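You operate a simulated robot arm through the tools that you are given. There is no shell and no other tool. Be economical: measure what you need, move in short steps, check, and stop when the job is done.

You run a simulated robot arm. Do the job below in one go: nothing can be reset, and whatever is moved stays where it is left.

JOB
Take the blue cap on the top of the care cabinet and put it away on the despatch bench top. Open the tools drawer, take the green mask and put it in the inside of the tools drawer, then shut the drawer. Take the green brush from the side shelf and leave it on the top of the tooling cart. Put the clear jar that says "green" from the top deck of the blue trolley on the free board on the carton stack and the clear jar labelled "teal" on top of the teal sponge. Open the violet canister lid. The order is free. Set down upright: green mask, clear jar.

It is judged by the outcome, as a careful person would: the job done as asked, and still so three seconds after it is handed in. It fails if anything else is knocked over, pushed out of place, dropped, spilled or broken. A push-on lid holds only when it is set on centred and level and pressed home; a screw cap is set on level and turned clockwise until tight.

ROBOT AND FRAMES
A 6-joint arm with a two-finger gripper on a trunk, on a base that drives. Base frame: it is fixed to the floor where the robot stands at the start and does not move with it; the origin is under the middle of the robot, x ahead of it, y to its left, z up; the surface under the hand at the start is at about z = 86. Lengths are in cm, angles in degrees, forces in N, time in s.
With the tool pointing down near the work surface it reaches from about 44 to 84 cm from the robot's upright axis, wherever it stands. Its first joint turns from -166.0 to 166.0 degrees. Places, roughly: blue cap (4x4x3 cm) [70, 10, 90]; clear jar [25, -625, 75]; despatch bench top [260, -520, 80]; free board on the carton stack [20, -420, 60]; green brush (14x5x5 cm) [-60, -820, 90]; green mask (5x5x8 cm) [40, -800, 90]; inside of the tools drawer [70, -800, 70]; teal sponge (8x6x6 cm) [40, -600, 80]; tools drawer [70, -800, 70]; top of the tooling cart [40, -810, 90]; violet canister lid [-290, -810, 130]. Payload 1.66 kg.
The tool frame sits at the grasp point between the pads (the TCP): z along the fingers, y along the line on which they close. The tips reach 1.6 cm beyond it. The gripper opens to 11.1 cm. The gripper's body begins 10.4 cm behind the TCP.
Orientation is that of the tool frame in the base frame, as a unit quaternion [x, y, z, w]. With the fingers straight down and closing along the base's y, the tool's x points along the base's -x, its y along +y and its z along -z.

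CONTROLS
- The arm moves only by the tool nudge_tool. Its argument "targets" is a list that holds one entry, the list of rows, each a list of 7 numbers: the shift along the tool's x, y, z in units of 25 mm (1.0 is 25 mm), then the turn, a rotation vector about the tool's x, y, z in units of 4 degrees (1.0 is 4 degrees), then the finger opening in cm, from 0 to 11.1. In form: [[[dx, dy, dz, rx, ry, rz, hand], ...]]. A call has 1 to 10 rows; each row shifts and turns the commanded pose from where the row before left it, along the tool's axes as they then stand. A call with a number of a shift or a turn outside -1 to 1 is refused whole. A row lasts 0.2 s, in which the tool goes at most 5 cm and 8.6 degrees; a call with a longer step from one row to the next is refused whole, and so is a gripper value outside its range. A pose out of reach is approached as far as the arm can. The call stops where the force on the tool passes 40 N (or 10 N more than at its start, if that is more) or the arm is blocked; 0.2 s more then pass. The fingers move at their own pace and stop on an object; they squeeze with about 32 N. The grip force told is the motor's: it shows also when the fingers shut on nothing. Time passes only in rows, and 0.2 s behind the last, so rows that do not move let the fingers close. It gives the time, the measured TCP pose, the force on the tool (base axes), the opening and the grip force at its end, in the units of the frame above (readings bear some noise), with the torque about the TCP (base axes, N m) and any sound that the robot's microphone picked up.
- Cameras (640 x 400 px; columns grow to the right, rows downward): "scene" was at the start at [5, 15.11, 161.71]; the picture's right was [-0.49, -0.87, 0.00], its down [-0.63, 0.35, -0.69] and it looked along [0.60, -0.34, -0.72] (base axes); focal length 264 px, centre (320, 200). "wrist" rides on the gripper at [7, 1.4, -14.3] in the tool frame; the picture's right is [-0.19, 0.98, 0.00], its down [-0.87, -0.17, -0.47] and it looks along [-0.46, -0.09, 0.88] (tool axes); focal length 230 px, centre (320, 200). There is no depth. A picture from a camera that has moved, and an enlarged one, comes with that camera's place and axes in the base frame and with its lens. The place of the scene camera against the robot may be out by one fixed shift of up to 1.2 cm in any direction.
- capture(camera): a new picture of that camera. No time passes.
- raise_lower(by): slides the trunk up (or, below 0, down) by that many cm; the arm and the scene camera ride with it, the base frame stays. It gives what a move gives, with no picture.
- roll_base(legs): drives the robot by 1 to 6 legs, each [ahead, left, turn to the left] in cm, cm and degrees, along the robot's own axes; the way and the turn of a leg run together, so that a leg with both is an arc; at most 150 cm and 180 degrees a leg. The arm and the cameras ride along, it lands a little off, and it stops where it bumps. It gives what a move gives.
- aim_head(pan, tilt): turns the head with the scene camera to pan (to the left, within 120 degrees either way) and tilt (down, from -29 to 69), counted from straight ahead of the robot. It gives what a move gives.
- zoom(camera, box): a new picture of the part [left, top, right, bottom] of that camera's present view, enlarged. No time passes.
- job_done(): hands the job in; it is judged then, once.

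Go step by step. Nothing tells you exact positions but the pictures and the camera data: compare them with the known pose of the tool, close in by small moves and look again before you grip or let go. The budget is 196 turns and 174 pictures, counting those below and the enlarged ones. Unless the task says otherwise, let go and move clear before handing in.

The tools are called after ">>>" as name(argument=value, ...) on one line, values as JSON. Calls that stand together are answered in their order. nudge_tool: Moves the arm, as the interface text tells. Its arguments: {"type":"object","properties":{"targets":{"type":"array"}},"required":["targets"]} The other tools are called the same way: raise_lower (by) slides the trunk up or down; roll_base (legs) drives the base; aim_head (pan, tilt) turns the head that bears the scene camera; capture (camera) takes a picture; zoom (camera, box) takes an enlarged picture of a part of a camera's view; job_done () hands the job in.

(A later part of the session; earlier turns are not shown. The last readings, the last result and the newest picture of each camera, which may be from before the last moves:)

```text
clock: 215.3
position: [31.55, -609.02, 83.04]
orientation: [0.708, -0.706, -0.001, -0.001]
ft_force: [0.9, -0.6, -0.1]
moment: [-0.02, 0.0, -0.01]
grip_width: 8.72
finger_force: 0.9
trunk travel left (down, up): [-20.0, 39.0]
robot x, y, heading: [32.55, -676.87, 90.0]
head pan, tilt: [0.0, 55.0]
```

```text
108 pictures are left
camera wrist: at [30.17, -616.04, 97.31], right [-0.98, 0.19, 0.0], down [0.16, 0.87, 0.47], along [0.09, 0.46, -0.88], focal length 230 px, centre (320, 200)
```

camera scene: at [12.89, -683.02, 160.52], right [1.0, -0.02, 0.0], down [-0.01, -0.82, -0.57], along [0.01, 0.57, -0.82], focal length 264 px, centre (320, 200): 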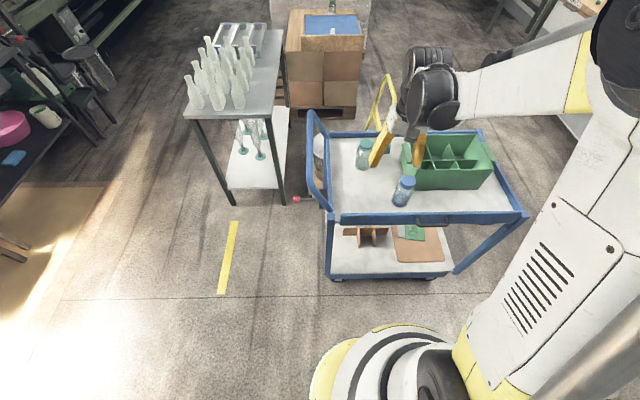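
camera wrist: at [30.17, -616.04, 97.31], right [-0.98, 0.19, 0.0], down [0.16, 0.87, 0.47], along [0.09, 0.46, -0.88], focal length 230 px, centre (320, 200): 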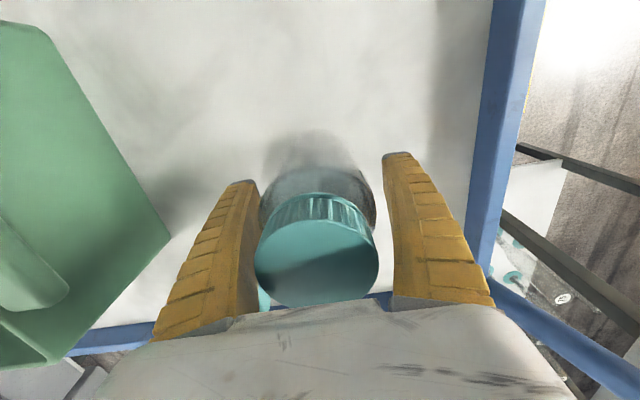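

Centred. I'll close and lift gently.

>>> nudge_tool(targets=[[[0, 0, 0, 0, 0, 0, 5], [0, 0, 0, 0, 0, 0, 3], [0, 0, 0, 0, 0, 0, 3], [0, 0, 0, 0, 0, 0, 3], [0, 0, -0.4, 0, 0, 0, 3], [0, 0, -0.8, 0, 0, 0, 3], [0, 0, -1, 0, 0, 0, 3], [0, 0, -1, 0, 0, 0, 3], [0, 0, -1, 0, 0, 0, 3], [0, 0, -0.6, 0, 0, 0, 3]]])

>>> capture(camera="wrist")

>>> zoom(camera="scene", box=[340, 130, 460, 205])

```text
clock: 217.5
position: [31.63, -609.13, 95.05]
orientation: [0.709, -0.705, 0.001, 0.0]
ft_force: [-0.5, 0.2, -3.6]
moment: [0.02, 0.02, 0.0]
grip_width: 5.98
finger_force: 32.3
trunk travel left (down, up): [-20.0, 39.0]
robot x, y, heading: [31.78, -676.45, 90.4]
head pan, tilt: [0.0, 55.0]
```

```text
107 pictures are left
camera wrist: at [30.17, -616.07, 109.31], right [-0.98, 0.19, 0.0], down [0.16, 0.87, 0.47], along [0.09, 0.46, -0.88], focal length 230 px, centre (320, 200)
```

wrist: 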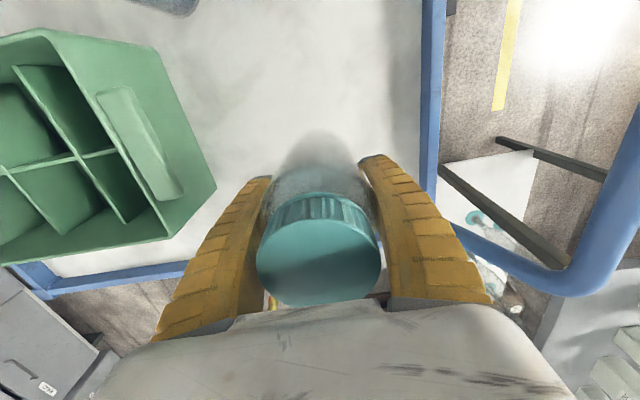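

```text
5.33 times, centred on (400, 168) of scene
camera zoom: at [12.9, -671.57, 160.52], right [1.0, 0.0, 0.0], down [0.0, -0.82, -0.57], along [0.0, 0.57, -0.82], focal length 1406 px, centre (-107, 373)
```

zoom: 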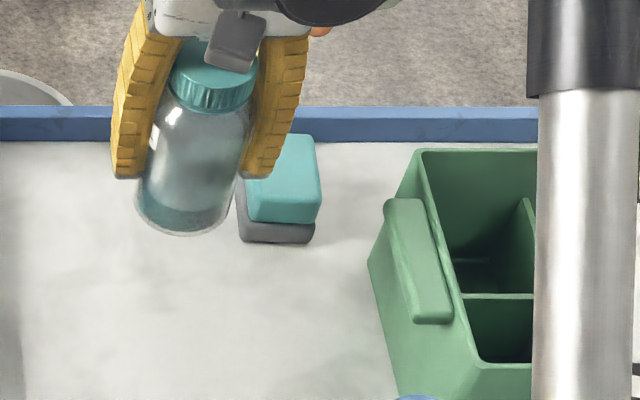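

Held. The sponge's centre is at ≈[41.3, -600.6], top ≈82. I'll move over it.

>>> nudge_tool(targets=[[[-0.68, -0.78, 0, 0, 0, 0, 3], [-0.68, -0.78, 0, 0, 0, 0, 3], [-0.68, -0.78, 0, 0, 0, 0, 3], [-0.68, -0.78, 0, 0, 0, 0, 3], [-0.68, -0.77, 0, 0, 0, 0, 3], [0, 0, 0.4, 0, 0, 0, 3], [0, 0, 0, 0, 0, 0, 3]]])

>>> capture(camera="wrist")

>>> zoom(camera="scene", box=[340, 130, 460, 205])

```text
clock: 219.1
position: [41.29, -600.54, 94.0]
orientation: [0.708, -0.706, 0.0, 0.0]
ft_force: [0.0, 0.2, -3.2]
moment: [0.01, 0.0, -0.02]
grip_width: 5.98
finger_force: 32.0
trunk travel left (down, up): [-20.0, 39.0]
robot x, y, heading: [32.15, -676.81, 90.4]
head pan, tilt: [0.0, 55.0]
```

```text
105 pictures are left
camera wrist: at [39.93, -607.51, 108.29], right [-0.98, 0.19, 0.0], down [0.16, 0.87, 0.47], along [0.09, 0.46, -0.88], focal length 230 px, centre (320, 200)
```

wrist: 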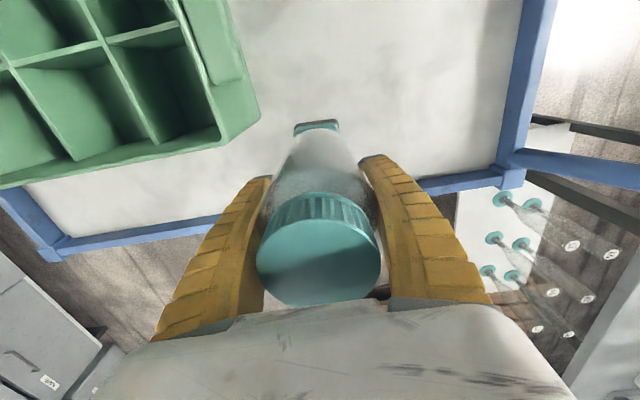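

```text
5.33 times, centred on (400, 168) of scene
camera zoom: at [12.9, -671.55, 160.52], right [1.0, 0.0, 0.0], down [0.0, -0.82, -0.57], along [0.0, 0.57, -0.82], focal length 1406 px, centre (-107, 373)
```

zoom: 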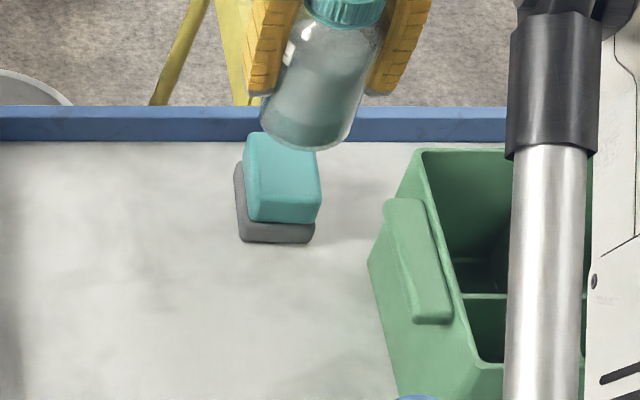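

I'll shift slightly (x -0.3, y +0.5) and lower closer, then recheck.

>>> nudge_tool(targets=[[[-0.2, 0.12, 0.4, 0, 0, 0, 3], [0, 0, 0.4, 0, 0, 0, 3], [0, 0, 0.2, 0, 0, 0, 3], [0, 0, 0, 0, 0, 0, 3]]])

>>> zoom(camera="wrist", box=[240, 90, 400, 190])

>>> zoom(camera="scene", box=[360, 120, 440, 170])

```text
clock: 220.1
position: [40.91, -600.11, 91.46]
orientation: [0.708, -0.706, 0.0, -0.001]
ft_force: [0.0, 0.3, -4.2]
moment: [0.03, 0.0, -0.02]
grip_width: 6.01
finger_force: 31.9
trunk travel left (down, up): [-20.0, 39.0]
robot x, y, heading: [31.8, -677.06, 90.1]
head pan, tilt: [0.0, 55.0]
```

```text
4.00 times, centred on (320, 140) of wrist
camera zoom: at [39.62, -607.01, 105.77], right [-0.98, 0.19, 0.0], down [0.16, 0.87, 0.47], along [0.09, 0.46, -0.88], focal length 920 px, centre (320, 440)
```

zoom: 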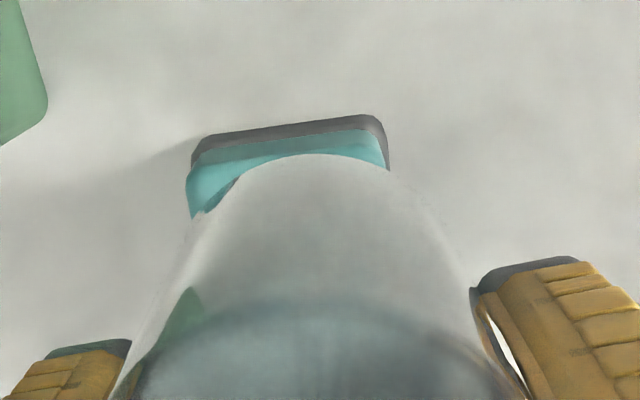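

```text
8.00 times, centred on (400, 145) of scene
camera zoom: at [12.9, -671.54, 160.52], right [1.0, 0.0, 0.0], down [0.0, -0.82, -0.57], along [0.0, 0.57, -0.82], focal length 2108 px, centre (-320, 640)
```

zoom: 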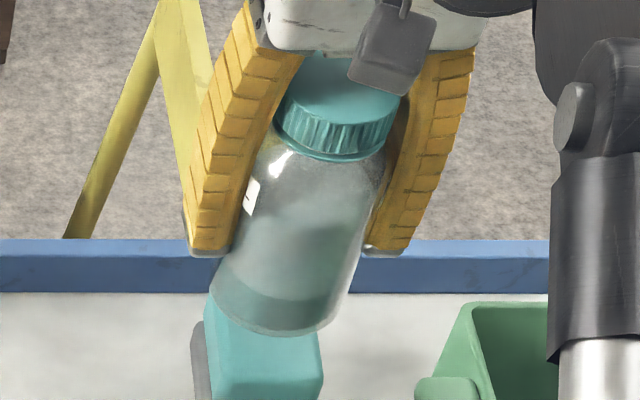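

The wrist view shows the sponge's near face at y≈-602.4, centre ≈[41.5, -598.5]; the jar is about 1.5 cm short. I'll correct and look again.

>>> nudge_tool(targets=[[[-0.3, -0.12, 0, 0, 0, 0, 3], [-0.3, -0.12, 0, 0, 0, 0, 3], [0, 0, 0.2, 0, 0, 0, 3], [0, 0, 0, 0, 0, 0, 3]]])

>>> zoom(camera="wrist", box=[240, 90, 400, 190])

>>> zoom(camera="scene", box=[360, 120, 440, 170])

```text
clock: 221.1
position: [41.71, -598.61, 91.04]
orientation: [0.708, -0.706, 0.0, 0.0]
ft_force: [0.2, -1.0, -3.3]
moment: [0.04, 0.01, 0.0]
grip_width: 6.02
finger_force: 32.1
trunk travel left (down, up): [-20.0, 39.0]
robot x, y, heading: [31.99, -676.81, 90.2]
head pan, tilt: [0.0, 55.0]
```

```text
4.00 times, centred on (320, 140) of wrist
camera zoom: at [40.26, -605.5, 105.28], right [-0.98, 0.19, 0.0], down [0.16, 0.87, 0.47], along [0.09, 0.46, -0.88], focal length 920 px, centre (320, 440)
```

zoom: 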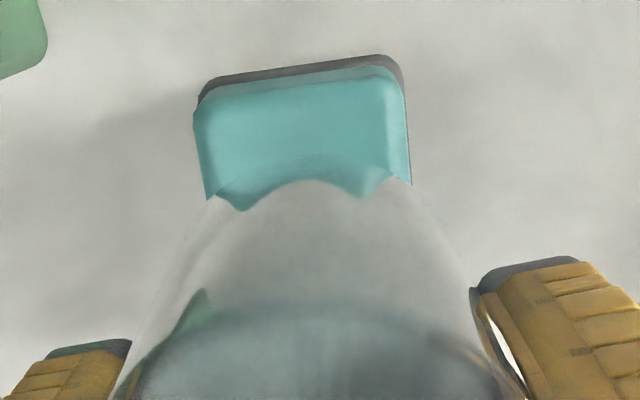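

```text
8.00 times, centred on (400, 145) of scene
camera zoom: at [12.9, -671.54, 160.52], right [1.0, 0.0, 0.0], down [0.0, -0.82, -0.57], along [0.0, 0.57, -0.82], focal length 2108 px, centre (-320, 640)
```

zoom: 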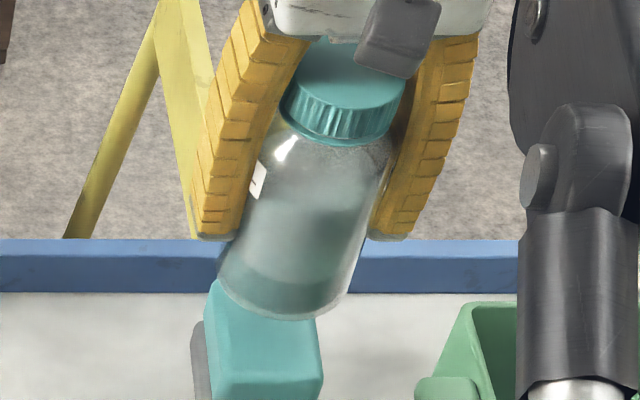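

Jar now slightly forward by ~0.6 cm; I'll correct that and lower in small steps until contact.

>>> nudge_tool(targets=[[[0.22, 0, 0, 0, 0, 0, 3], [0, 0, 0.2, 0, 0, 0, 3], [0, 0, 0.2, 0, 0, 0, 3], [0, 0, 0.1, 0, 0, 0, 3], [0, 0, 0, 0, 0, 0, 3]]])

>>> nudge_tool(targets=[[[0, 0, 0.1, 0, 0, 0, 3], [0, 0, 0.1, 0, 0, 0, 3]]])

>>> nudge_tool(targets=[[[0, 0, 0.1, 0, 0, 0, 3], [0, 0, 0.1, 0, 0, 0, 3]]])

>>> zoom(camera="scene", box=[360, 120, 440, 170])

>>> zoom(camera="wrist", box=[240, 90, 400, 190])

```text
clock: 222.3
position: [41.57, -599.26, 89.8]
orientation: [0.708, -0.706, 0.0, 0.0]
ft_force: [0.0, -1.2, -3.8]
moment: [-0.01, 0.01, 0.01]
grip_width: 6.01
finger_force: 32.0
trunk travel left (down, up): [-20.0, 39.0]
robot x, y, heading: [31.65, -677.09, 89.8]
head pan, tilt: [0.0, 55.0]
```

```text
clock: 222.9
position: [41.67, -598.99, 89.36]
orientation: [0.708, -0.706, 0.0, 0.0]
ft_force: [0.5, 0.2, -3.3]
moment: [0.03, -0.01, 0.01]
grip_width: 6.01
finger_force: 32.3
trunk travel left (down, up): [-20.0, 39.0]
robot x, y, heading: [32.1, -676.79, 90.2]
head pan, tilt: [0.0, 55.0]
```

```text
clock: 223.5
position: [41.69, -599.11, 88.72]
orientation: [0.708, -0.706, 0.0, 0.0]
ft_force: [0.2, 0.2, -3.1]
moment: [-0.03, 0.0, 0.02]
grip_width: 6.01
finger_force: 32.1
trunk travel left (down, up): [-20.0, 39.0]
robot x, y, heading: [31.91, -676.79, 90.2]
head pan, tilt: [0.0, 55.0]
```

```text
8.00 times, centred on (400, 145) of scene
camera zoom: at [12.9, -671.54, 160.52], right [1.0, 0.0, 0.0], down [0.0, -0.82, -0.57], along [0.0, 0.57, -0.82], focal length 2108 px, centre (-320, 640)
```

zoom: 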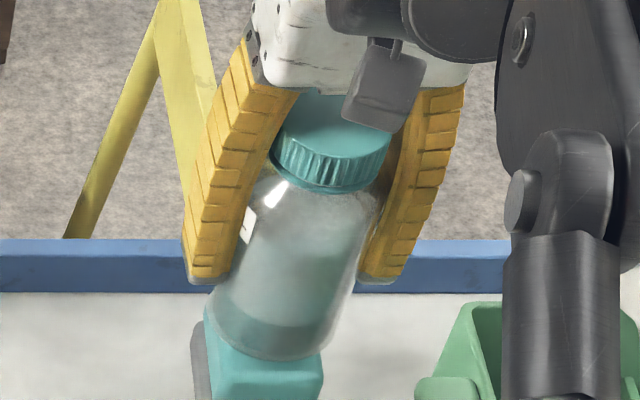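

```text
4.00 times, centred on (320, 140) of wrist
camera zoom: at [40.24, -606.04, 103.03], right [-0.98, 0.19, 0.0], down [0.16, 0.87, 0.47], along [0.09, 0.46, -0.88], focal length 920 px, centre (320, 440)
```

zoom: 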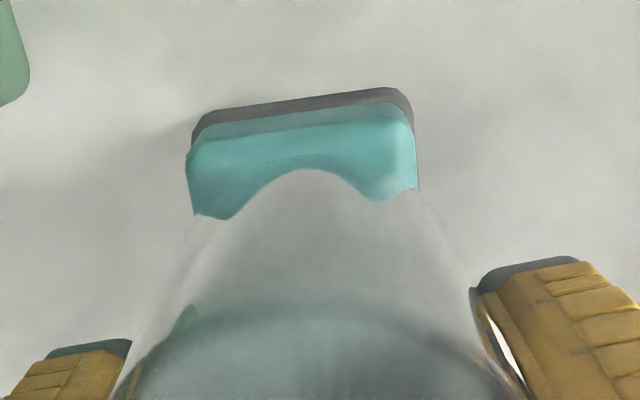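

>>> nudge_tool(targets=[[[0, 0, 0.1, 0, 0, 0, 3], [0, 0, 0.1, 0, 0, 0, 3]]])

>>> nudge_tool(targets=[[[0, 0, 0.1, 0, 0, 0, 3], [0, 0, 0, 0, 0, 0, 3]]])

>>> nudge_tool(targets=[[[0, 0, 0.1, 0, 0, 0, 3], [0, 0, 0, 0, 0, 0, 3]]])

>>> nudge_tool(targets=[[[0, 0, 0.1, 0, 0, 0, 3], [0, 0, 0, 0, 0, 0, 3]]])

>>> zoom(camera="scene", box=[360, 120, 440, 170])

```text
clock: 224.1
position: [41.51, -599.15, 88.31]
orientation: [0.708, -0.706, 0.0, -0.002]
ft_force: [0.0, 0.2, 0.7]
moment: [0.06, -0.01, -0.04]
grip_width: 5.99
finger_force: 32.1
trunk travel left (down, up): [-20.0, 39.0]
robot x, y, heading: [31.91, -676.87, 90.4]
head pan, tilt: [0.0, 55.0]
```

```text
clock: 224.7
position: [41.63, -599.09, 88.19]
orientation: [0.708, -0.706, 0.0, -0.001]
ft_force: [0.4, 4.7, 16.6]
moment: [0.03, -0.03, 0.02]
grip_width: 6.06
finger_force: 32.0
trunk travel left (down, up): [-20.0, 39.0]
robot x, y, heading: [32.04, -677.07, 90.2]
head pan, tilt: [0.0, 55.0]
```

```text
clock: 225.3
position: [41.62, -599.29, 87.88]
orientation: [0.708, -0.706, -0.001, -0.001]
ft_force: [0.5, 1.5, 16.6]
moment: [-0.16, -0.03, 0.0]
grip_width: 6.05
finger_force: 31.9
trunk travel left (down, up): [-20.0, 39.0]
robot x, y, heading: [32.01, -676.64, 90.3]
head pan, tilt: [0.0, 55.0]
```

```text
clock: 225.9
position: [41.65, -599.15, 87.53]
orientation: [0.708, -0.706, -0.001, -0.001]
ft_force: [0.1, -0.3, 16.0]
moment: [-0.19, -0.01, 0.01]
grip_width: 6.05
finger_force: 32.1
trunk travel left (down, up): [-20.0, 39.0]
robot x, y, heading: [31.74, -676.84, 90.5]
head pan, tilt: [0.0, 55.0]
```

```text
8.00 times, centred on (400, 145) of scene
camera zoom: at [12.88, -671.75, 160.53], right [1.0, 0.0, 0.0], down [0.0, -0.82, -0.57], along [0.0, 0.57, -0.82], focal length 2108 px, centre (-320, 640)
```

zoom: 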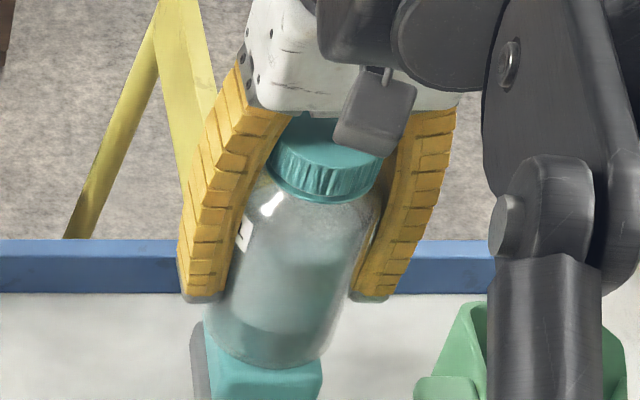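

Resting on the sponge. I'll ease off, open modestly and lift.

>>> nudge_tool(targets=[[[0, 0, -0.06, 0, 0, 0, 3], [0, 0, 0, 0, 0, 0, 6.6], [0, 0, 0, 0, 0, 0, 7.4], [0, 0, 0, 0, 0, 0, 8.2], [0, 0, 0, 0, 0, 0, 8.2], [0, 0, -0.3, 0, 0, 0, 8.2], [0, 0, -0.7, 0, 0, 0, 8.2], [0, 0, -0.9, 0, 0, 0, 8.2], [0, 0, -1, 0, 0, 0, 8.2], [0, 0, -1, 0, 0, 0, 8.2]]])

>>> zoom(camera="scene", box=[340, 110, 460, 185])

>>> capture(camera="wrist")

```text
clock: 228.1
position: [41.61, -599.25, 97.48]
orientation: [0.709, -0.706, -0.001, 0.0]
ft_force: [-0.5, 0.5, 0.6]
moment: [0.02, 0.02, -0.02]
grip_width: 8.33
finger_force: 0.8
trunk travel left (down, up): [-20.0, 39.0]
robot x, y, heading: [32.22, -676.93, 90.6]
head pan, tilt: [0.0, 55.0]
```

```text
5.33 times, centred on (400, 148) of scene
camera zoom: at [12.89, -671.61, 160.52], right [1.0, 0.0, 0.0], down [0.0, -0.82, -0.57], along [0.0, 0.57, -0.82], focal length 1406 px, centre (-107, 480)
```

zoom: 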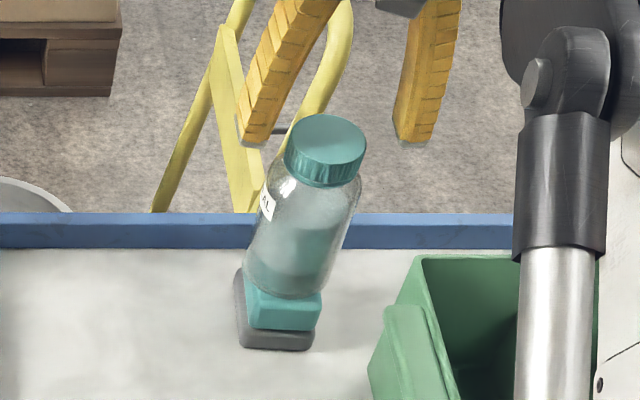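

```text
95 pictures are left
camera wrist: at [40.21, -606.15, 111.75], right [-0.98, 0.19, 0.0], down [0.16, 0.87, 0.47], along [0.09, 0.46, -0.88], focal length 230 px, centre (320, 200)
```

wrist: 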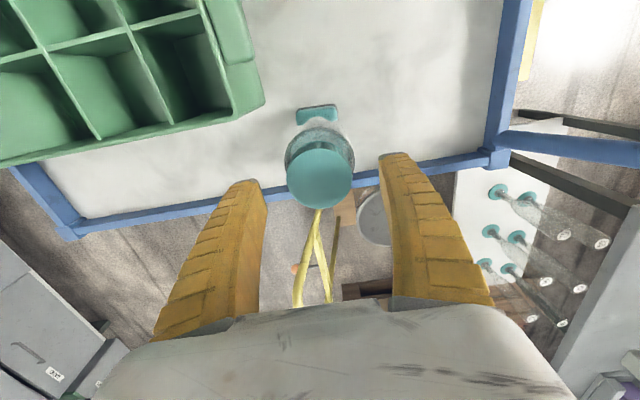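

The teal jar stands on the sponge. I'll retract, back away, and turn left to look at the tooling cart.

>>> nudge_tool(targets=[[[0, 0, -1, 0, 0, 0, 8.2], [0, 0, -1, 0, 0, 0, 8.2], [0, 0, -1, 0, 0, 0, 8.2], [0.8, 0.3, -1, 0, 0, 0, 8.2], [1, 0.3, -1, 0, 0, 0, 8.2], [1, 0.3, -1, 0, 0, 0, 8.2], [1, 0.3, -1, 0, 0, 0, 8.2], [1, 0.3, -1, 0, 0, 0, 8.2], [1, 0.3, 0, 0, 0, 0, 8.2], [1, 0.3, 0, 0, 0, 0, 8.2]]])

>>> nudge_tool(targets=[[[1, 0.3, 0, 0, 0, 0, 8.2], [1, 0.3, 0, 0, 0, 0, 8.2], [1, 0.3, 0, 0, 0, 0, 8.2], [0.5, 0.3, 0, 0, 0, 0, 8.2]]])

>>> roll_base(legs=[[-16, 0, 0], [0, 0, 90]])

>>> aim_head(pan=90, tilt=35)

>>> capture(camera="scene")

>>> aim_head(pan=40, tilt=25)

>>> capture(camera="scene")

```text
clock: 230.3
position: [36.3, -616.17, 117.4]
orientation: [0.709, -0.705, -0.001, 0.0]
ft_force: [-0.5, -0.2, -0.6]
moment: [-0.01, -0.01, 0.02]
grip_width: 8.33
finger_force: 0.7
trunk travel left (down, up): [-20.0, 39.0]
robot x, y, heading: [32.07, -676.45, 90.1]
head pan, tilt: [0.0, 55.0]
```

```text
clock: 231.3
position: [33.46, -624.87, 117.34]
orientation: [0.709, -0.706, -0.001, 0.0]
ft_force: [0.1, -0.1, 0.0]
moment: [0.05, 0.01, 0.02]
grip_width: 8.33
finger_force: 1.0
trunk travel left (down, up): [-20.0, 39.0]
robot x, y, heading: [31.59, -676.86, 90.3]
head pan, tilt: [0.0, 55.0]
```

```text
clock: 236.6
position: [-19.94, -691.18, 117.45]
orientation: [1.0, 0.0, -0.001, 0.0]
ft_force: [1.3, 0.0, 0.3]
moment: [-0.06, 0.03, -0.01]
grip_width: 8.33
finger_force: 1.2
trunk travel left (down, up): [-20.0, 39.0]
robot x, y, heading: [31.74, -692.77, 179.8]
head pan, tilt: [0.0, 55.0]
```

```text
clock: 238.2
position: [-19.86, -691.03, 117.43]
orientation: [1.0, 0.0, -0.001, 0.0]
ft_force: [-0.1, 0.0, 0.5]
moment: [0.03, -0.03, 0.02]
grip_width: 8.33
finger_force: 1.1
trunk travel left (down, up): [-20.0, 39.0]
robot x, y, heading: [31.76, -692.49, 179.8]
head pan, tilt: [90.0, 35.0]
```

```text
94 pictures are left
camera scene: at [33.95, -720.5, 163.34], right [-1.0, 0.0, 0.0], down [0.0, 0.57, -0.82], along [0.0, -0.82, -0.57], focal length 264 px, centre (320, 200)
```

scene: 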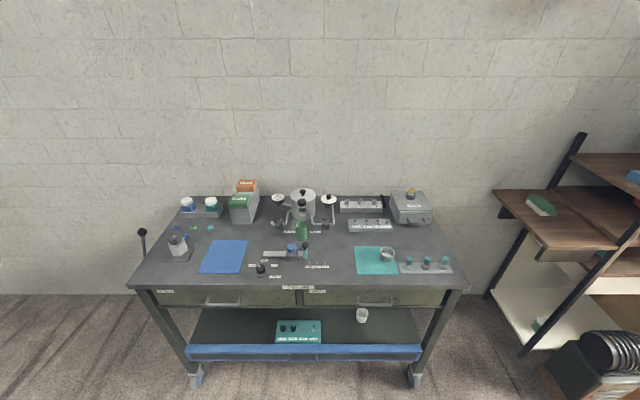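

```text
clock: 239.4
position: [-19.86, -691.22, 117.35]
orientation: [1.0, 0.001, -0.001, 0.0]
ft_force: [0.3, 0.2, 0.3]
moment: [-0.02, 0.01, 0.01]
grip_width: 8.33
finger_force: 0.4
trunk travel left (down, up): [-20.0, 39.0]
robot x, y, heading: [32.19, -692.57, 180.0]
head pan, tilt: [40.0, 25.0]
```

```text
93 pictures are left
camera scene: at [26.9, -717.62, 164.92], right [-0.64, 0.77, 0.0], down [0.32, 0.27, -0.91], along [-0.69, -0.58, -0.42], focal length 264 px, centre (320, 200)
```

scene: 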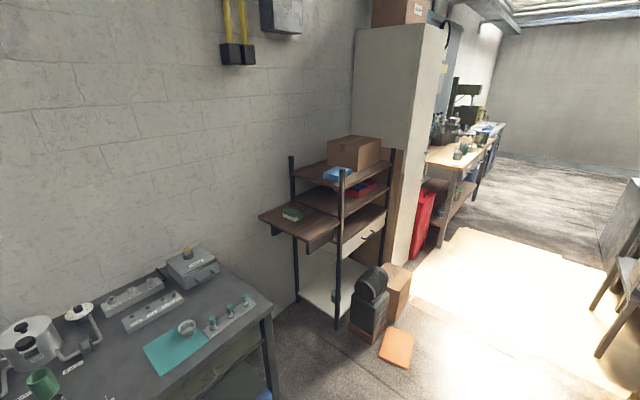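

>>> aim_head(pan=90, tilt=35)

>>> zoom(camera="scene", box=[130, 180, 466, 390])

>>> zoom(camera="scene", box=[140, 270, 360, 320])

>>> zoom(camera="scene", box=[240, 180, 352, 280])

>>> zoom(camera="scene", box=[480, 160, 640, 260])

```text
clock: 240.6
position: [-19.83, -691.07, 117.46]
orientation: [1.0, 0.0, 0.0, 0.0]
ft_force: [0.5, 0.2, -0.1]
moment: [-0.01, -0.02, 0.0]
grip_width: 8.34
finger_force: 0.9
trunk travel left (down, up): [-20.0, 39.0]
robot x, y, heading: [31.64, -693.03, 180.2]
head pan, tilt: [90.0, 35.0]
```

```text
1.90 times, centred on (298, 285) of scene
camera zoom: at [33.94, -720.5, 163.35], right [-1.0, 0.0, 0.0], down [0.0, 0.57, -0.82], along [0.0, -0.82, -0.57], focal length 502 px, centre (362, 38)
```

zoom: 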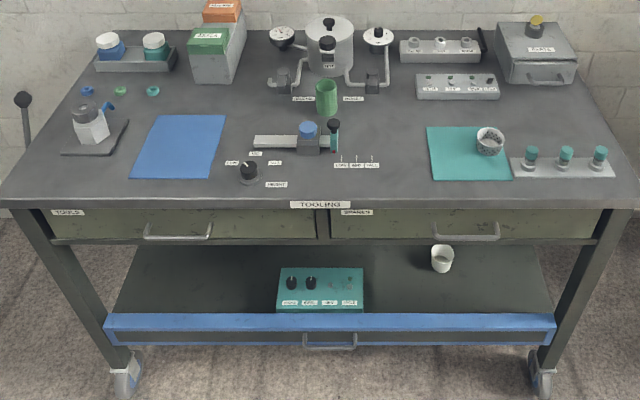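

```text
2.91 times, centred on (250, 295) of scene
camera zoom: at [33.94, -720.5, 163.35], right [-1.0, 0.0, 0.0], down [0.0, 0.57, -0.82], along [0.0, -0.82, -0.57], focal length 767 px, centre (524, -76)
```

zoom: 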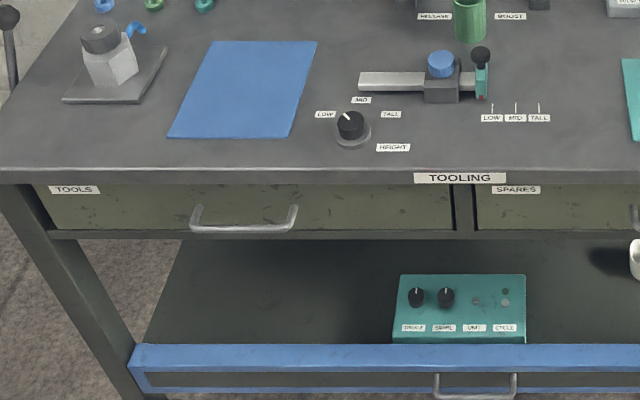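

```text
4.00 times, centred on (296, 230) of scene
camera zoom: at [33.94, -720.5, 163.35], right [-1.0, 0.0, 0.0], down [0.0, 0.57, -0.82], along [0.0, -0.82, -0.57], focal length 1054 px, centre (416, 80)
```

zoom: 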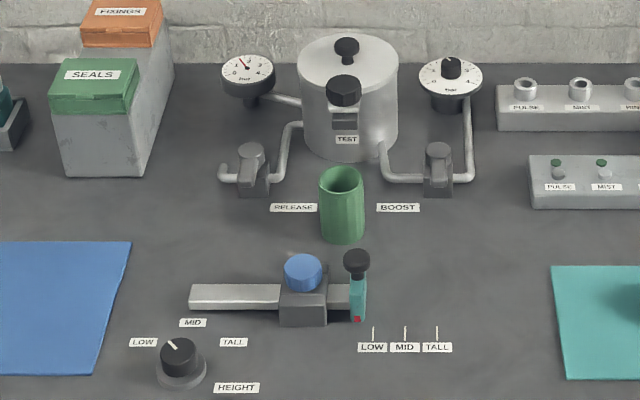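

```text
4.00 times, centred on (560, 210) of scene
camera zoom: at [33.94, -720.5, 163.35], right [-1.0, 0.0, 0.0], down [0.0, 0.57, -0.82], along [0.0, -0.82, -0.57], focal length 1054 px, centre (-640, 160)
```

zoom: 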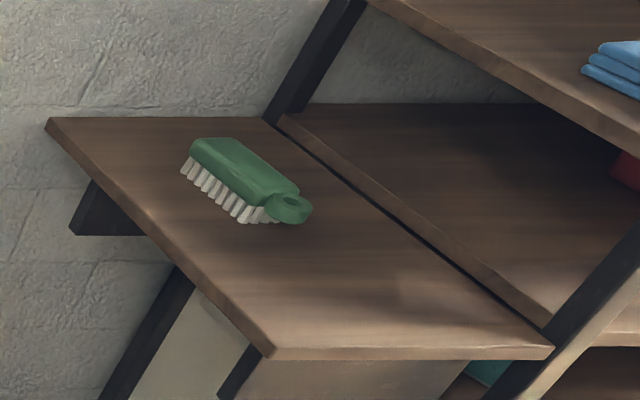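

The left drawer reads TOOLS (handle ≈[68.5, -777, 79]); the green mask is the green sleeve at ≈[41.6, -802]; brush on the side shelf. I'll position in front of the drawer facing -y, and lower the trunk to look at the handle.

>>> roll_base(legs=[[-37, 0, 0], [0, 0, 90]])

>>> aim_head(pan=0, tilt=40)

>>> capture(camera="scene")

>>> capture(camera="wrist")

```text
clock: 246.7
position: [67.48, -744.54, 117.39]
orientation: [0.703, 0.711, 0.0, 0.0]
ft_force: [-0.3, -0.5, 0.0]
moment: [0.01, 0.01, 0.02]
grip_width: 8.32
finger_force: 0.6
trunk travel left (down, up): [-20.0, 39.0]
robot x, y, heading: [68.96, -692.41, -89.5]
head pan, tilt: [90.0, 35.0]
```

```text
clock: 248.4
position: [67.56, -744.49, 117.41]
orientation: [0.704, 0.71, 0.0, 0.0]
ft_force: [-0.1, 0.5, 0.3]
moment: [0.03, -0.02, -0.03]
grip_width: 8.34
finger_force: 1.2
trunk travel left (down, up): [-20.0, 39.0]
robot x, y, heading: [69.05, -692.85, -89.8]
head pan, tilt: [0.0, 40.0]
```

```text
88 pictures are left
camera scene: at [87.84, -698.94, 162.59], right [-1.0, -0.01, 0.0], down [-0.01, 0.64, -0.77], along [0.01, -0.77, -0.64], focal length 264 px, centre (320, 200)
```

scene: 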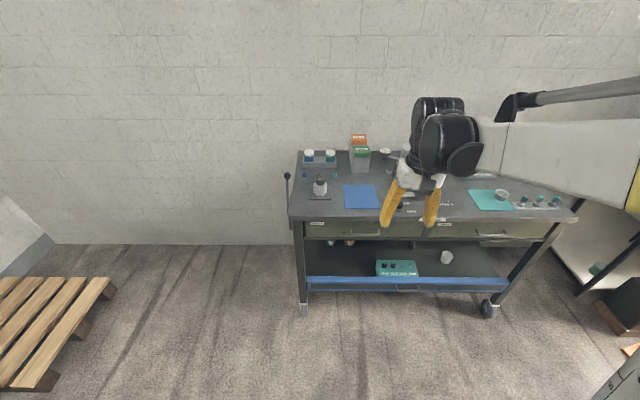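

```text
87 pictures are left
camera wrist: at [68.76, -737.49, 131.66], right [0.98, -0.18, 0.0], down [-0.16, -0.87, 0.47], along [-0.09, -0.47, -0.88], focal length 230 px, centre (320, 200)
```

wrist: 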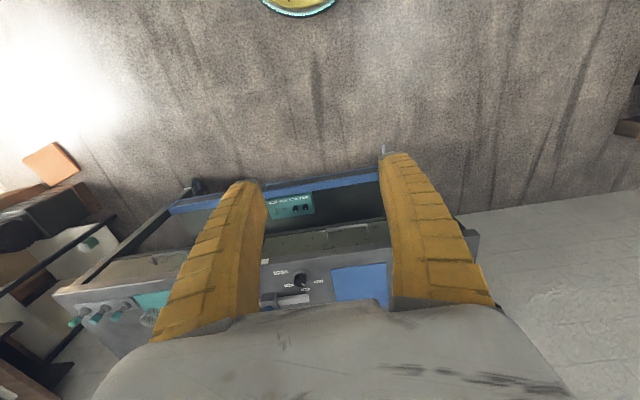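

The handle shows at ≈[68.3, -777, 79]. I'll roll the gripper 90° so the fingers close along y.

>>> nudge_tool(targets=[[[0, 0, 0, 0, 0, 1, 6], [0, 0, 0, 0, 0, 1, 6], [0, 0, 0, 0, 0, 1, 6], [0, 0, 0, 0, 0, 1, 6], [0, 0, 0, 0, 0, 1, 6], [0, 0, 0, 0, 0, 1, 6], [0, 0, 0, 0, 0, 1, 6], [0, 0, 0, 0, 0, 1, 6], [0, 0, 0, 0, 0, 1, 6], [0, 0, 0, 0, 0, 1, 6]]])

>>> nudge_tool(targets=[[[0, 0, 0, 0, 0, 1, 6], [0, 0, 0, 0, 0, 1, 6], [0, 0, 0, 0, 0, 1, 6], [0, 0, 0, 0, 0, 1, 6], [0, 0, 0, 0, 0, 1, 6], [0, 0, 0, 0, 0, 1, 6], [0, 0, 0, 0, 0, 1, 6], [0, 0, 0, 0, 0, 1, 6], [0, 0, 0, 0, 0, 1, 6], [0, 0, 0, 0, 0, 1, 6]]])

>>> nudge_tool(targets=[[[0, 0, 0, 0, 0, 1, 5], [0, 0, 0, 0, 0, 1, 5], [0, 0, 0, 0, 0, 0.65, 5]]])

>>> capture(camera="wrist")

>>> zoom(camera="scene", box=[290, 150, 530, 300])

```text
clock: 250.6
position: [67.53, -744.41, 117.47]
orientation: [0.905, 0.426, -0.001, 0.0]
ft_force: [-0.2, 0.1, -0.4]
moment: [-0.01, 0.04, 0.01]
grip_width: 6.2
finger_force: 0.7
trunk travel left (down, up): [-20.0, 39.0]
robot x, y, heading: [68.76, -692.89, -89.6]
head pan, tilt: [0.0, 40.0]
```

```text
clock: 252.8
position: [67.48, -744.49, 117.45]
orientation: [0.996, 0.091, 0.0, 0.001]
ft_force: [0.4, 0.2, 0.3]
moment: [-0.04, 0.0, 0.04]
grip_width: 6.21
finger_force: 1.9
trunk travel left (down, up): [-20.0, 39.0]
robot x, y, heading: [68.87, -692.79, -89.3]
head pan, tilt: [0.0, 40.0]
```

```text
clock: 253.6
position: [67.43, -744.47, 117.49]
orientation: [1.0, -0.001, 0.0, 0.001]
ft_force: [0.4, -0.2, -0.7]
moment: [0.02, 0.01, 0.03]
grip_width: 5.22
finger_force: 2.0
trunk travel left (down, up): [-20.0, 39.0]
robot x, y, heading: [68.85, -692.68, -89.6]
head pan, tilt: [0.0, 40.0]
```

```text
86 pictures are left
camera wrist: at [74.42, -745.82, 131.68], right [-0.19, -0.98, 0.0], down [-0.86, 0.17, 0.47], along [-0.46, 0.09, -0.88], focal length 230 px, centre (320, 200)
```

wrist: 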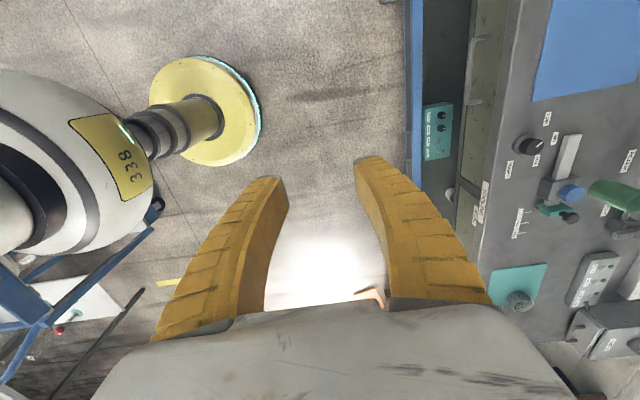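

```text
2.67 times, centred on (410, 225) of scene
camera zoom: at [87.84, -698.94, 162.59], right [-1.0, -0.01, 0.0], down [-0.01, 0.64, -0.77], along [0.01, -0.77, -0.64], focal length 703 px, centre (80, 133)
```

zoom: 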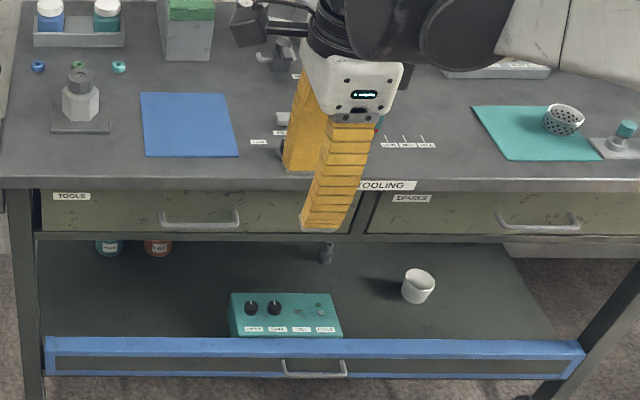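

>>> zoom(camera="wrist", box=[400, 10, 560, 110])

```text
4.00 times, centred on (480, 60) of wrist
camera zoom: at [74.42, -745.82, 131.68], right [-0.19, -0.98, 0.0], down [-0.86, 0.17, 0.47], along [-0.46, 0.09, -0.88], focal length 920 px, centre (-320, 760)
```

zoom: 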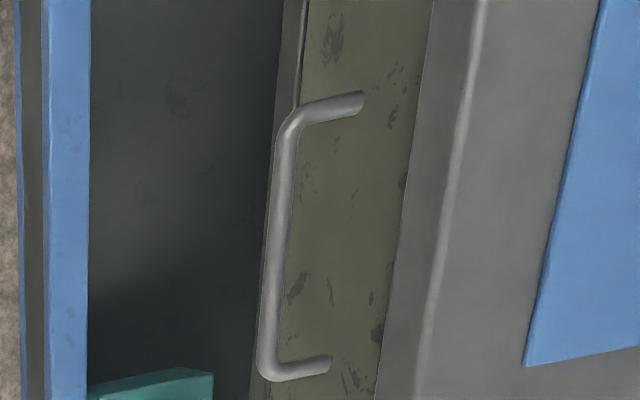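

The bar is at ≈[69.6, -775.6, 79], about 3 cm proud of the drawer front. Table overhang rules out coming straight down, so I'll move forward and tilt the tool to near-horizontal, fingers closing vertically.

>>> nudge_tool(targets=[[[0.2, 0.9, 0.1, 0, 0, 0, 5], [0.2, 0.9, 0.1, 0, 0, 0, 5], [0.2, 0.9, 0.1, 0, 0, 0, 5], [0.2, 0.9, 0.1, 0, 0, 0, 5], [0, 0.9, 0.1, -1, 0, 0, 5], [0, 0.9, 0.1, -1, 0, 0, 5], [0, 0.9, 0.1, -1, 0, 0, 5], [0, 0.9, 0.1, -1, 0, 0, 5], [0, 0, 0, -1, 0, 0, 5], [0, 0, 0, -1, 0, 0, 5]]])

>>> nudge_tool(targets=[[[0, 0, 0, -1, 0, 0, 5], [0, 0, 0, -1, 0, 0, 5], [0, 0, 0, -1, 0, 0, 5], [0, 0, 0, -1, 0, 0, 5], [0, 0, 0, -1, 0, 0, 5], [0, 0, 0, -1, 0, 0, 5], [0, 0, 0, -1, 0, 0, 5], [0, 0, 0, -1, 0, 0, 5], [0, 0, 0, -1, 0, 0, 5], [0, 0, 0, -1, 0, 0, 5]]])

>>> nudge_tool(targets=[[[0, 0, 0, -1, 0, 0, 5], [0, 0, 0, -1, 0, 0, 5], [0, 0, 0, -1, 0, 0, 5], [0, 0, 0, -1, 0, 0, 5], [0, 0, 0, 0, 0, 0, 5]]])

>>> capture(camera="scene")

>>> capture(camera="wrist")

```text
clock: 255.8
position: [69.44, -762.47, 116.28]
orientation: [0.978, 0.0, 0.0, 0.21]
ft_force: [0.4, 0.3, 0.3]
moment: [0.0, 0.0, 0.0]
grip_width: 5.23
finger_force: 1.3
trunk travel left (down, up): [-20.0, 39.0]
robot x, y, heading: [68.68, -692.67, -89.4]
head pan, tilt: [0.0, 40.0]
```

```text
clock: 258.0
position: [69.45, -762.49, 116.37]
orientation: [0.847, -0.001, 0.0, 0.531]
ft_force: [-0.4, 0.5, 0.4]
moment: [0.01, 0.01, 0.04]
grip_width: 5.22
finger_force: 1.2
trunk travel left (down, up): [-20.0, 39.0]
robot x, y, heading: [68.59, -692.67, -89.3]
head pan, tilt: [0.0, 40.0]
```

```text
clock: 259.2
position: [69.49, -762.58, 116.36]
orientation: [0.766, -0.001, 0.0, 0.643]
ft_force: [0.1, 0.7, 0.4]
moment: [0.01, -0.01, -0.03]
grip_width: 5.22
finger_force: 1.9
trunk travel left (down, up): [-20.0, 39.0]
robot x, y, heading: [69.25, -692.48, -89.6]
head pan, tilt: [0.0, 40.0]
```

```text
83 pictures are left
camera scene: at [87.84, -698.93, 162.59], right [-1.0, -0.01, 0.0], down [-0.01, 0.64, -0.77], along [0.01, -0.77, -0.64], focal length 264 px, centre (320, 200)
```

scene: 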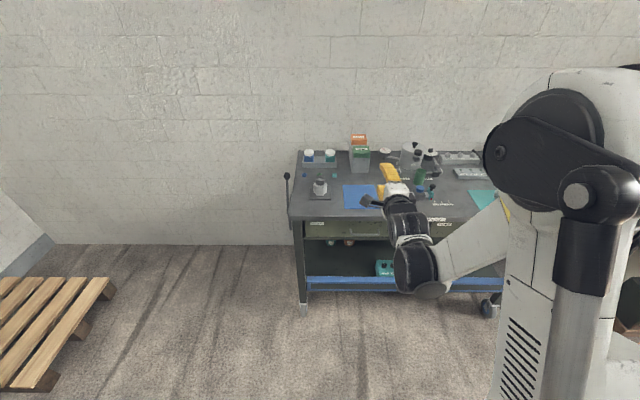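

```text
82 pictures are left
camera wrist: at [76.44, -748.7, 120.13], right [-0.19, -0.17, 0.97], down [-0.86, 0.5, -0.08], along [-0.47, -0.85, -0.24], focal length 230 px, centre (320, 200)
```

wrist: 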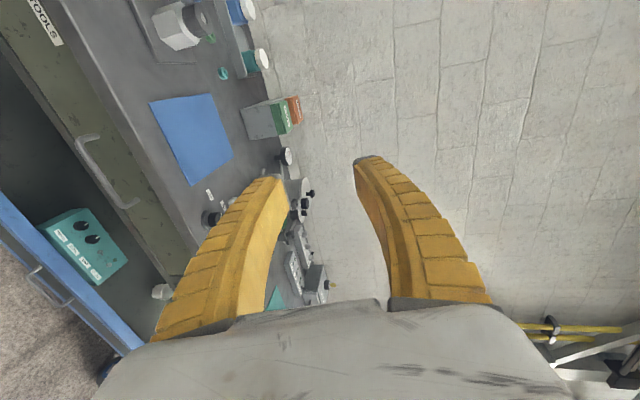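

Tool is near-horizontal. I'll lower the trunk 20 cm and then the arm to about handle height, still in front of it.

>>> raise_lower(by=-20)

>>> nudge_tool(targets=[[[0, -0.85, 0.15, 0, 0, 0, 5], [0, -0.85, 0.15, 0, 0, 0, 5], [0, -0.85, 0.15, 0, 0, 0, 5], [0, -0.85, 0.15, 0, 0, 0, 5], [0, -0.85, 0.15, 0, 0, 0, 5], [0, -0.85, 0.15, 0, 0, 0, 5], [0, -0.85, 0.15, 0, 0, 0, 5]]])

>>> capture(camera="wrist")

>>> zoom(camera="scene", box=[290, 120, 530, 270])

```text
clock: 261.4
position: [69.5, -762.5, 96.32]
orientation: [0.766, 0.0, -0.001, 0.643]
ft_force: [0.0, -0.4, 0.6]
moment: [0.01, 0.01, 0.01]
grip_width: 5.24
finger_force: 1.0
trunk travel left (down, up): [0.0, 59.0]
robot x, y, heading: [68.84, -692.39, -89.8]
head pan, tilt: [0.0, 40.0]
```

```text
clock: 263.0
position: [69.56, -767.41, 85.85]
orientation: [0.766, -0.001, -0.001, 0.642]
ft_force: [0.7, 0.6, 0.4]
moment: [0.02, 0.02, -0.03]
grip_width: 5.22
finger_force: 1.6
out of reach, approached as far as the arm can: row 3, 4, 5, 6, 7
trunk travel left (down, up): [0.0, 59.0]
robot x, y, heading: [69.21, -692.65, -89.3]
head pan, tilt: [0.0, 40.0]
```

```text
81 pictures are left
camera wrist: at [76.47, -753.5, 89.54], right [-0.19, -0.17, 0.97], down [-0.86, 0.5, -0.08], along [-0.47, -0.85, -0.24], focal length 230 px, centre (320, 200)
```

wrist: 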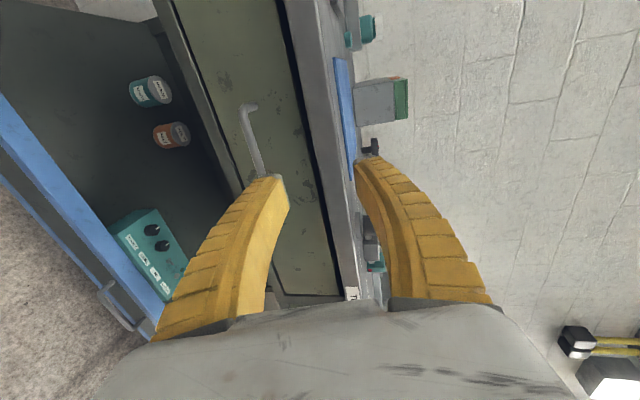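

```text
2.67 times, centred on (410, 195) of scene
camera zoom: at [87.84, -698.94, 142.59], right [-1.0, -0.01, 0.0], down [-0.01, 0.64, -0.77], along [0.01, -0.77, -0.64], focal length 703 px, centre (80, 213)
```

zoom: 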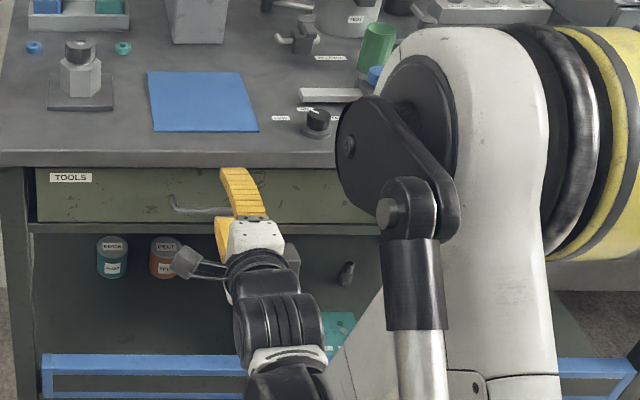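

The arm is too cramped for that tilt this low. I'll go back up, reverse the base 8 cm (still clear of the trolley), and use a 60° tilt instead.

>>> nudge_tool(targets=[[[0, 0.85, -0.15, 0, 0, 0, 5], [0, 0.85, -0.15, 0, 0, 0, 5], [0, 0.85, -0.15, 0, 0, 0, 5], [0, 0.85, -0.15, 0, 0, 0, 5]]])

>>> nudge_tool(targets=[[[0, 0, 0, 1, 0, 0, 5], [0, 0, 0, 1, 0, 0, 5], [0, 0, 0, 1, 0, 0, 5], [0, 0, 0, 1, 0, 0, 5], [0, 0, 0, 1, 0, 0, 5], [0, 0, 0, 0, 0, 0, 5]]])

>>> roll_base(legs=[[-8, 0, 0]])

```text
clock: 264.0
position: [69.56, -767.2, 94.4]
orientation: [0.766, -0.001, 0.0, 0.643]
ft_force: [0.3, 0.1, 0.5]
moment: [0.02, 0.0, -0.02]
grip_width: 5.18
finger_force: 1.5
trunk travel left (down, up): [0.0, 59.0]
robot x, y, heading: [68.86, -692.56, -89.7]
head pan, tilt: [0.0, 40.0]
```

```text
clock: 265.4
position: [69.52, -767.19, 94.4]
orientation: [0.866, 0.0, -0.001, 0.5]
ft_force: [0.6, 0.7, -0.6]
moment: [-0.02, 0.01, 0.0]
grip_width: 5.24
finger_force: 1.8
trunk travel left (down, up): [0.0, 59.0]
robot x, y, heading: [68.96, -692.53, -89.4]
head pan, tilt: [0.0, 40.0]
```

```text
clock: 266.4
position: [69.51, -759.43, 94.47]
orientation: [0.866, 0.0, 0.0, 0.5]
ft_force: [-0.6, 0.4, 0.3]
moment: [-0.01, 0.01, 0.01]
grip_width: 5.22
finger_force: 1.6
trunk travel left (down, up): [0.0, 59.0]
robot x, y, heading: [68.58, -684.66, -89.7]
head pan, tilt: [0.0, 40.0]
```

>>> nudge_tool(targets=[[[0, -0.31, 0.87, 0, 0, 0, 4], [0, -0.31, 0.87, 0, 0, 0, 4], [0, -0.31, 0.87, 0, 0, 0, 4], [0, -0.31, 0.87, 0, 0, 0, 4], [0, -0.31, 0.87, 0, 0, 0, 4], [0, -0.31, 0.87, 0, 0, 0, 3.2], [0, -0.31, 0.87, 0, 0, 0, 3.2], [0, 0, 0, 0, 0, 0, 3.2]]])

>>> capture(camera="wrist")

>>> zoom(camera="scene", box=[290, 150, 450, 250])

```text
clock: 268.2
position: [69.39, -769.91, 82.12]
orientation: [0.866, 0.0, 0.0, 0.5]
ft_force: [-0.3, -0.3, 0.6]
moment: [-0.02, 0.0, -0.04]
grip_width: 3.46
finger_force: 2.1
trunk travel left (down, up): [0.0, 59.0]
robot x, y, heading: [68.81, -684.56, -89.3]
head pan, tilt: [0.0, 40.0]
```

```text
79 pictures are left
camera wrist: at [76.39, -758.14, 90.39], right [-0.19, -0.49, 0.85], down [-0.86, 0.49, 0.09], along [-0.47, -0.72, -0.52], focal length 230 px, centre (320, 200)
```

wrist: 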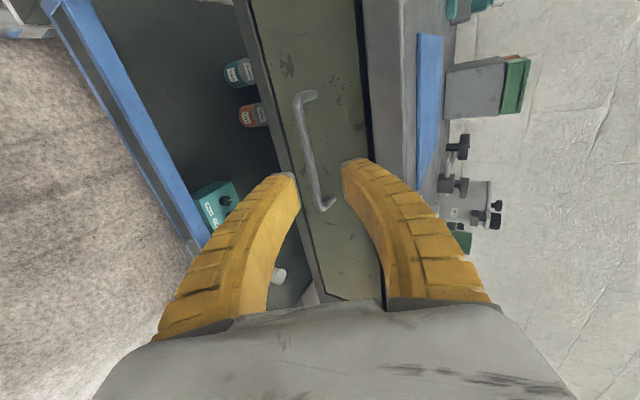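

```text
4.00 times, centred on (370, 200) of scene
camera zoom: at [87.78, -691.02, 142.59], right [-1.0, -0.01, 0.0], down [-0.01, 0.64, -0.77], along [0.01, -0.77, -0.64], focal length 1054 px, centre (120, 200)
```

zoom: 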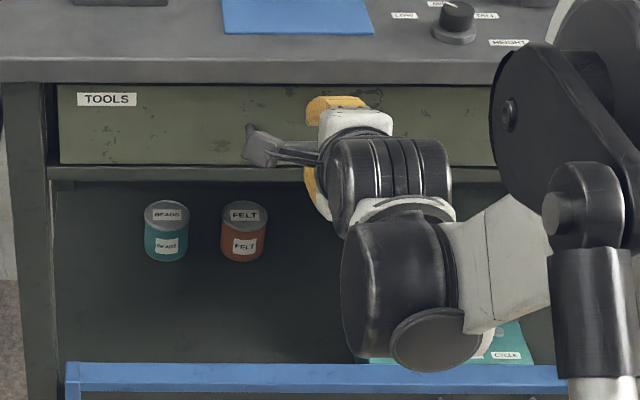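

Two views put the bar at ≈[69.5, -776.3, 77.7]. I'll advance along the tool axis with a narrow opening.

>>> nudge_tool(targets=[[[0, -0.24, 0.3, 0, 0, 0, 3], [0, 0, 0.4, 0, 0, 0, 3], [0, 0, 0.4, 0, 0, 0, 3], [0, 0, 0.4, 0, 0, 0, 3], [0, 0, 0.4, 0, 0, 0, 3], [0, 0, 0.4, 0, 0, 0, 3], [0, 0, 0, 0, 0, 0, 3]]])

>>> capture(camera="wrist")

```text
clock: 269.8
position: [69.43, -774.59, 78.73]
orientation: [0.865, -0.001, -0.001, 0.501]
ft_force: [-0.6, -0.4, 0.2]
moment: [0.01, -0.01, 0.02]
grip_width: 3.25
finger_force: 2.4
trunk travel left (down, up): [0.0, 59.0]
robot x, y, heading: [68.87, -684.68, -89.5]
head pan, tilt: [0.0, 40.0]
```

```text
77 pictures are left
camera wrist: at [76.38, -762.86, 86.95], right [-0.19, -0.49, 0.85], down [-0.86, 0.49, 0.09], along [-0.47, -0.72, -0.52], focal length 230 px, centre (320, 200)
```

wrist: 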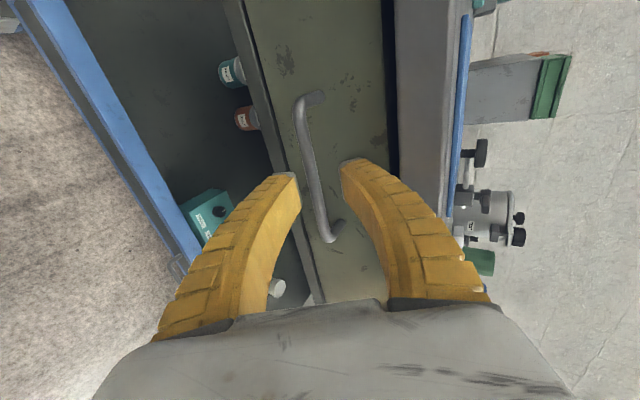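

The bar is between the finger tips. I'll advance 1.5 cm and close.

>>> nudge_tool(targets=[[[0, 0, 0.25, 0, 0, 0, 3], [0, 0, 0.25, 0, 0, 0, 3], [0, 0, 0.1, 0, 0, 0, 3], [0, 0, 0, 0, 0, 0, 3]]])

>>> nudge_tool(targets=[[[0, 0, 0, 0, 0, 0, 0], [0, 0, 0, 0, 0, 0, 0], [0, 0, 0, 0, 0, 0, 0], [0, 0, 0, 0, 0, 0, 0]]])

>>> capture(camera="wrist")

```text
clock: 270.8
position: [69.35, -775.88, 77.91]
orientation: [0.866, -0.001, 0.0, 0.5]
ft_force: [-1.0, -0.7, 0.2]
moment: [0.01, 0.02, -0.01]
grip_width: 3.27
finger_force: 2.0
trunk travel left (down, up): [0.0, 59.0]
robot x, y, heading: [68.55, -684.39, -89.4]
head pan, tilt: [0.0, 40.0]
```

```text
clock: 271.2
position: [69.45, -775.41, 77.49]
orientation: [0.869, -0.001, 0.0, 0.496]
ft_force: [-0.2, 26.0, -8.2]
moment: [0.29, -0.05, -0.02]
grip_width: 0.0
finger_force: 28.4
trunk travel left (down, up): [0.0, 59.0]
robot x, y, heading: [68.88, -684.96, -89.7]
head pan, tilt: [0.0, 40.0]
stopped in row 2: the force on the tool passed its limit at 43 N (the readings are from after the stop); the commanded pose is now the measured one
```

```text
76 pictures are left
camera wrist: at [76.36, -763.77, 85.98], right [-0.19, -0.5, 0.85], down [-0.86, 0.49, 0.1], along [-0.47, -0.71, -0.53], focal length 230 px, centre (320, 200)
```

wrist: 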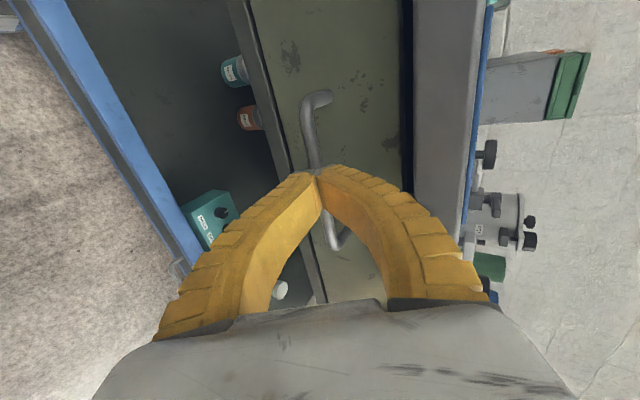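

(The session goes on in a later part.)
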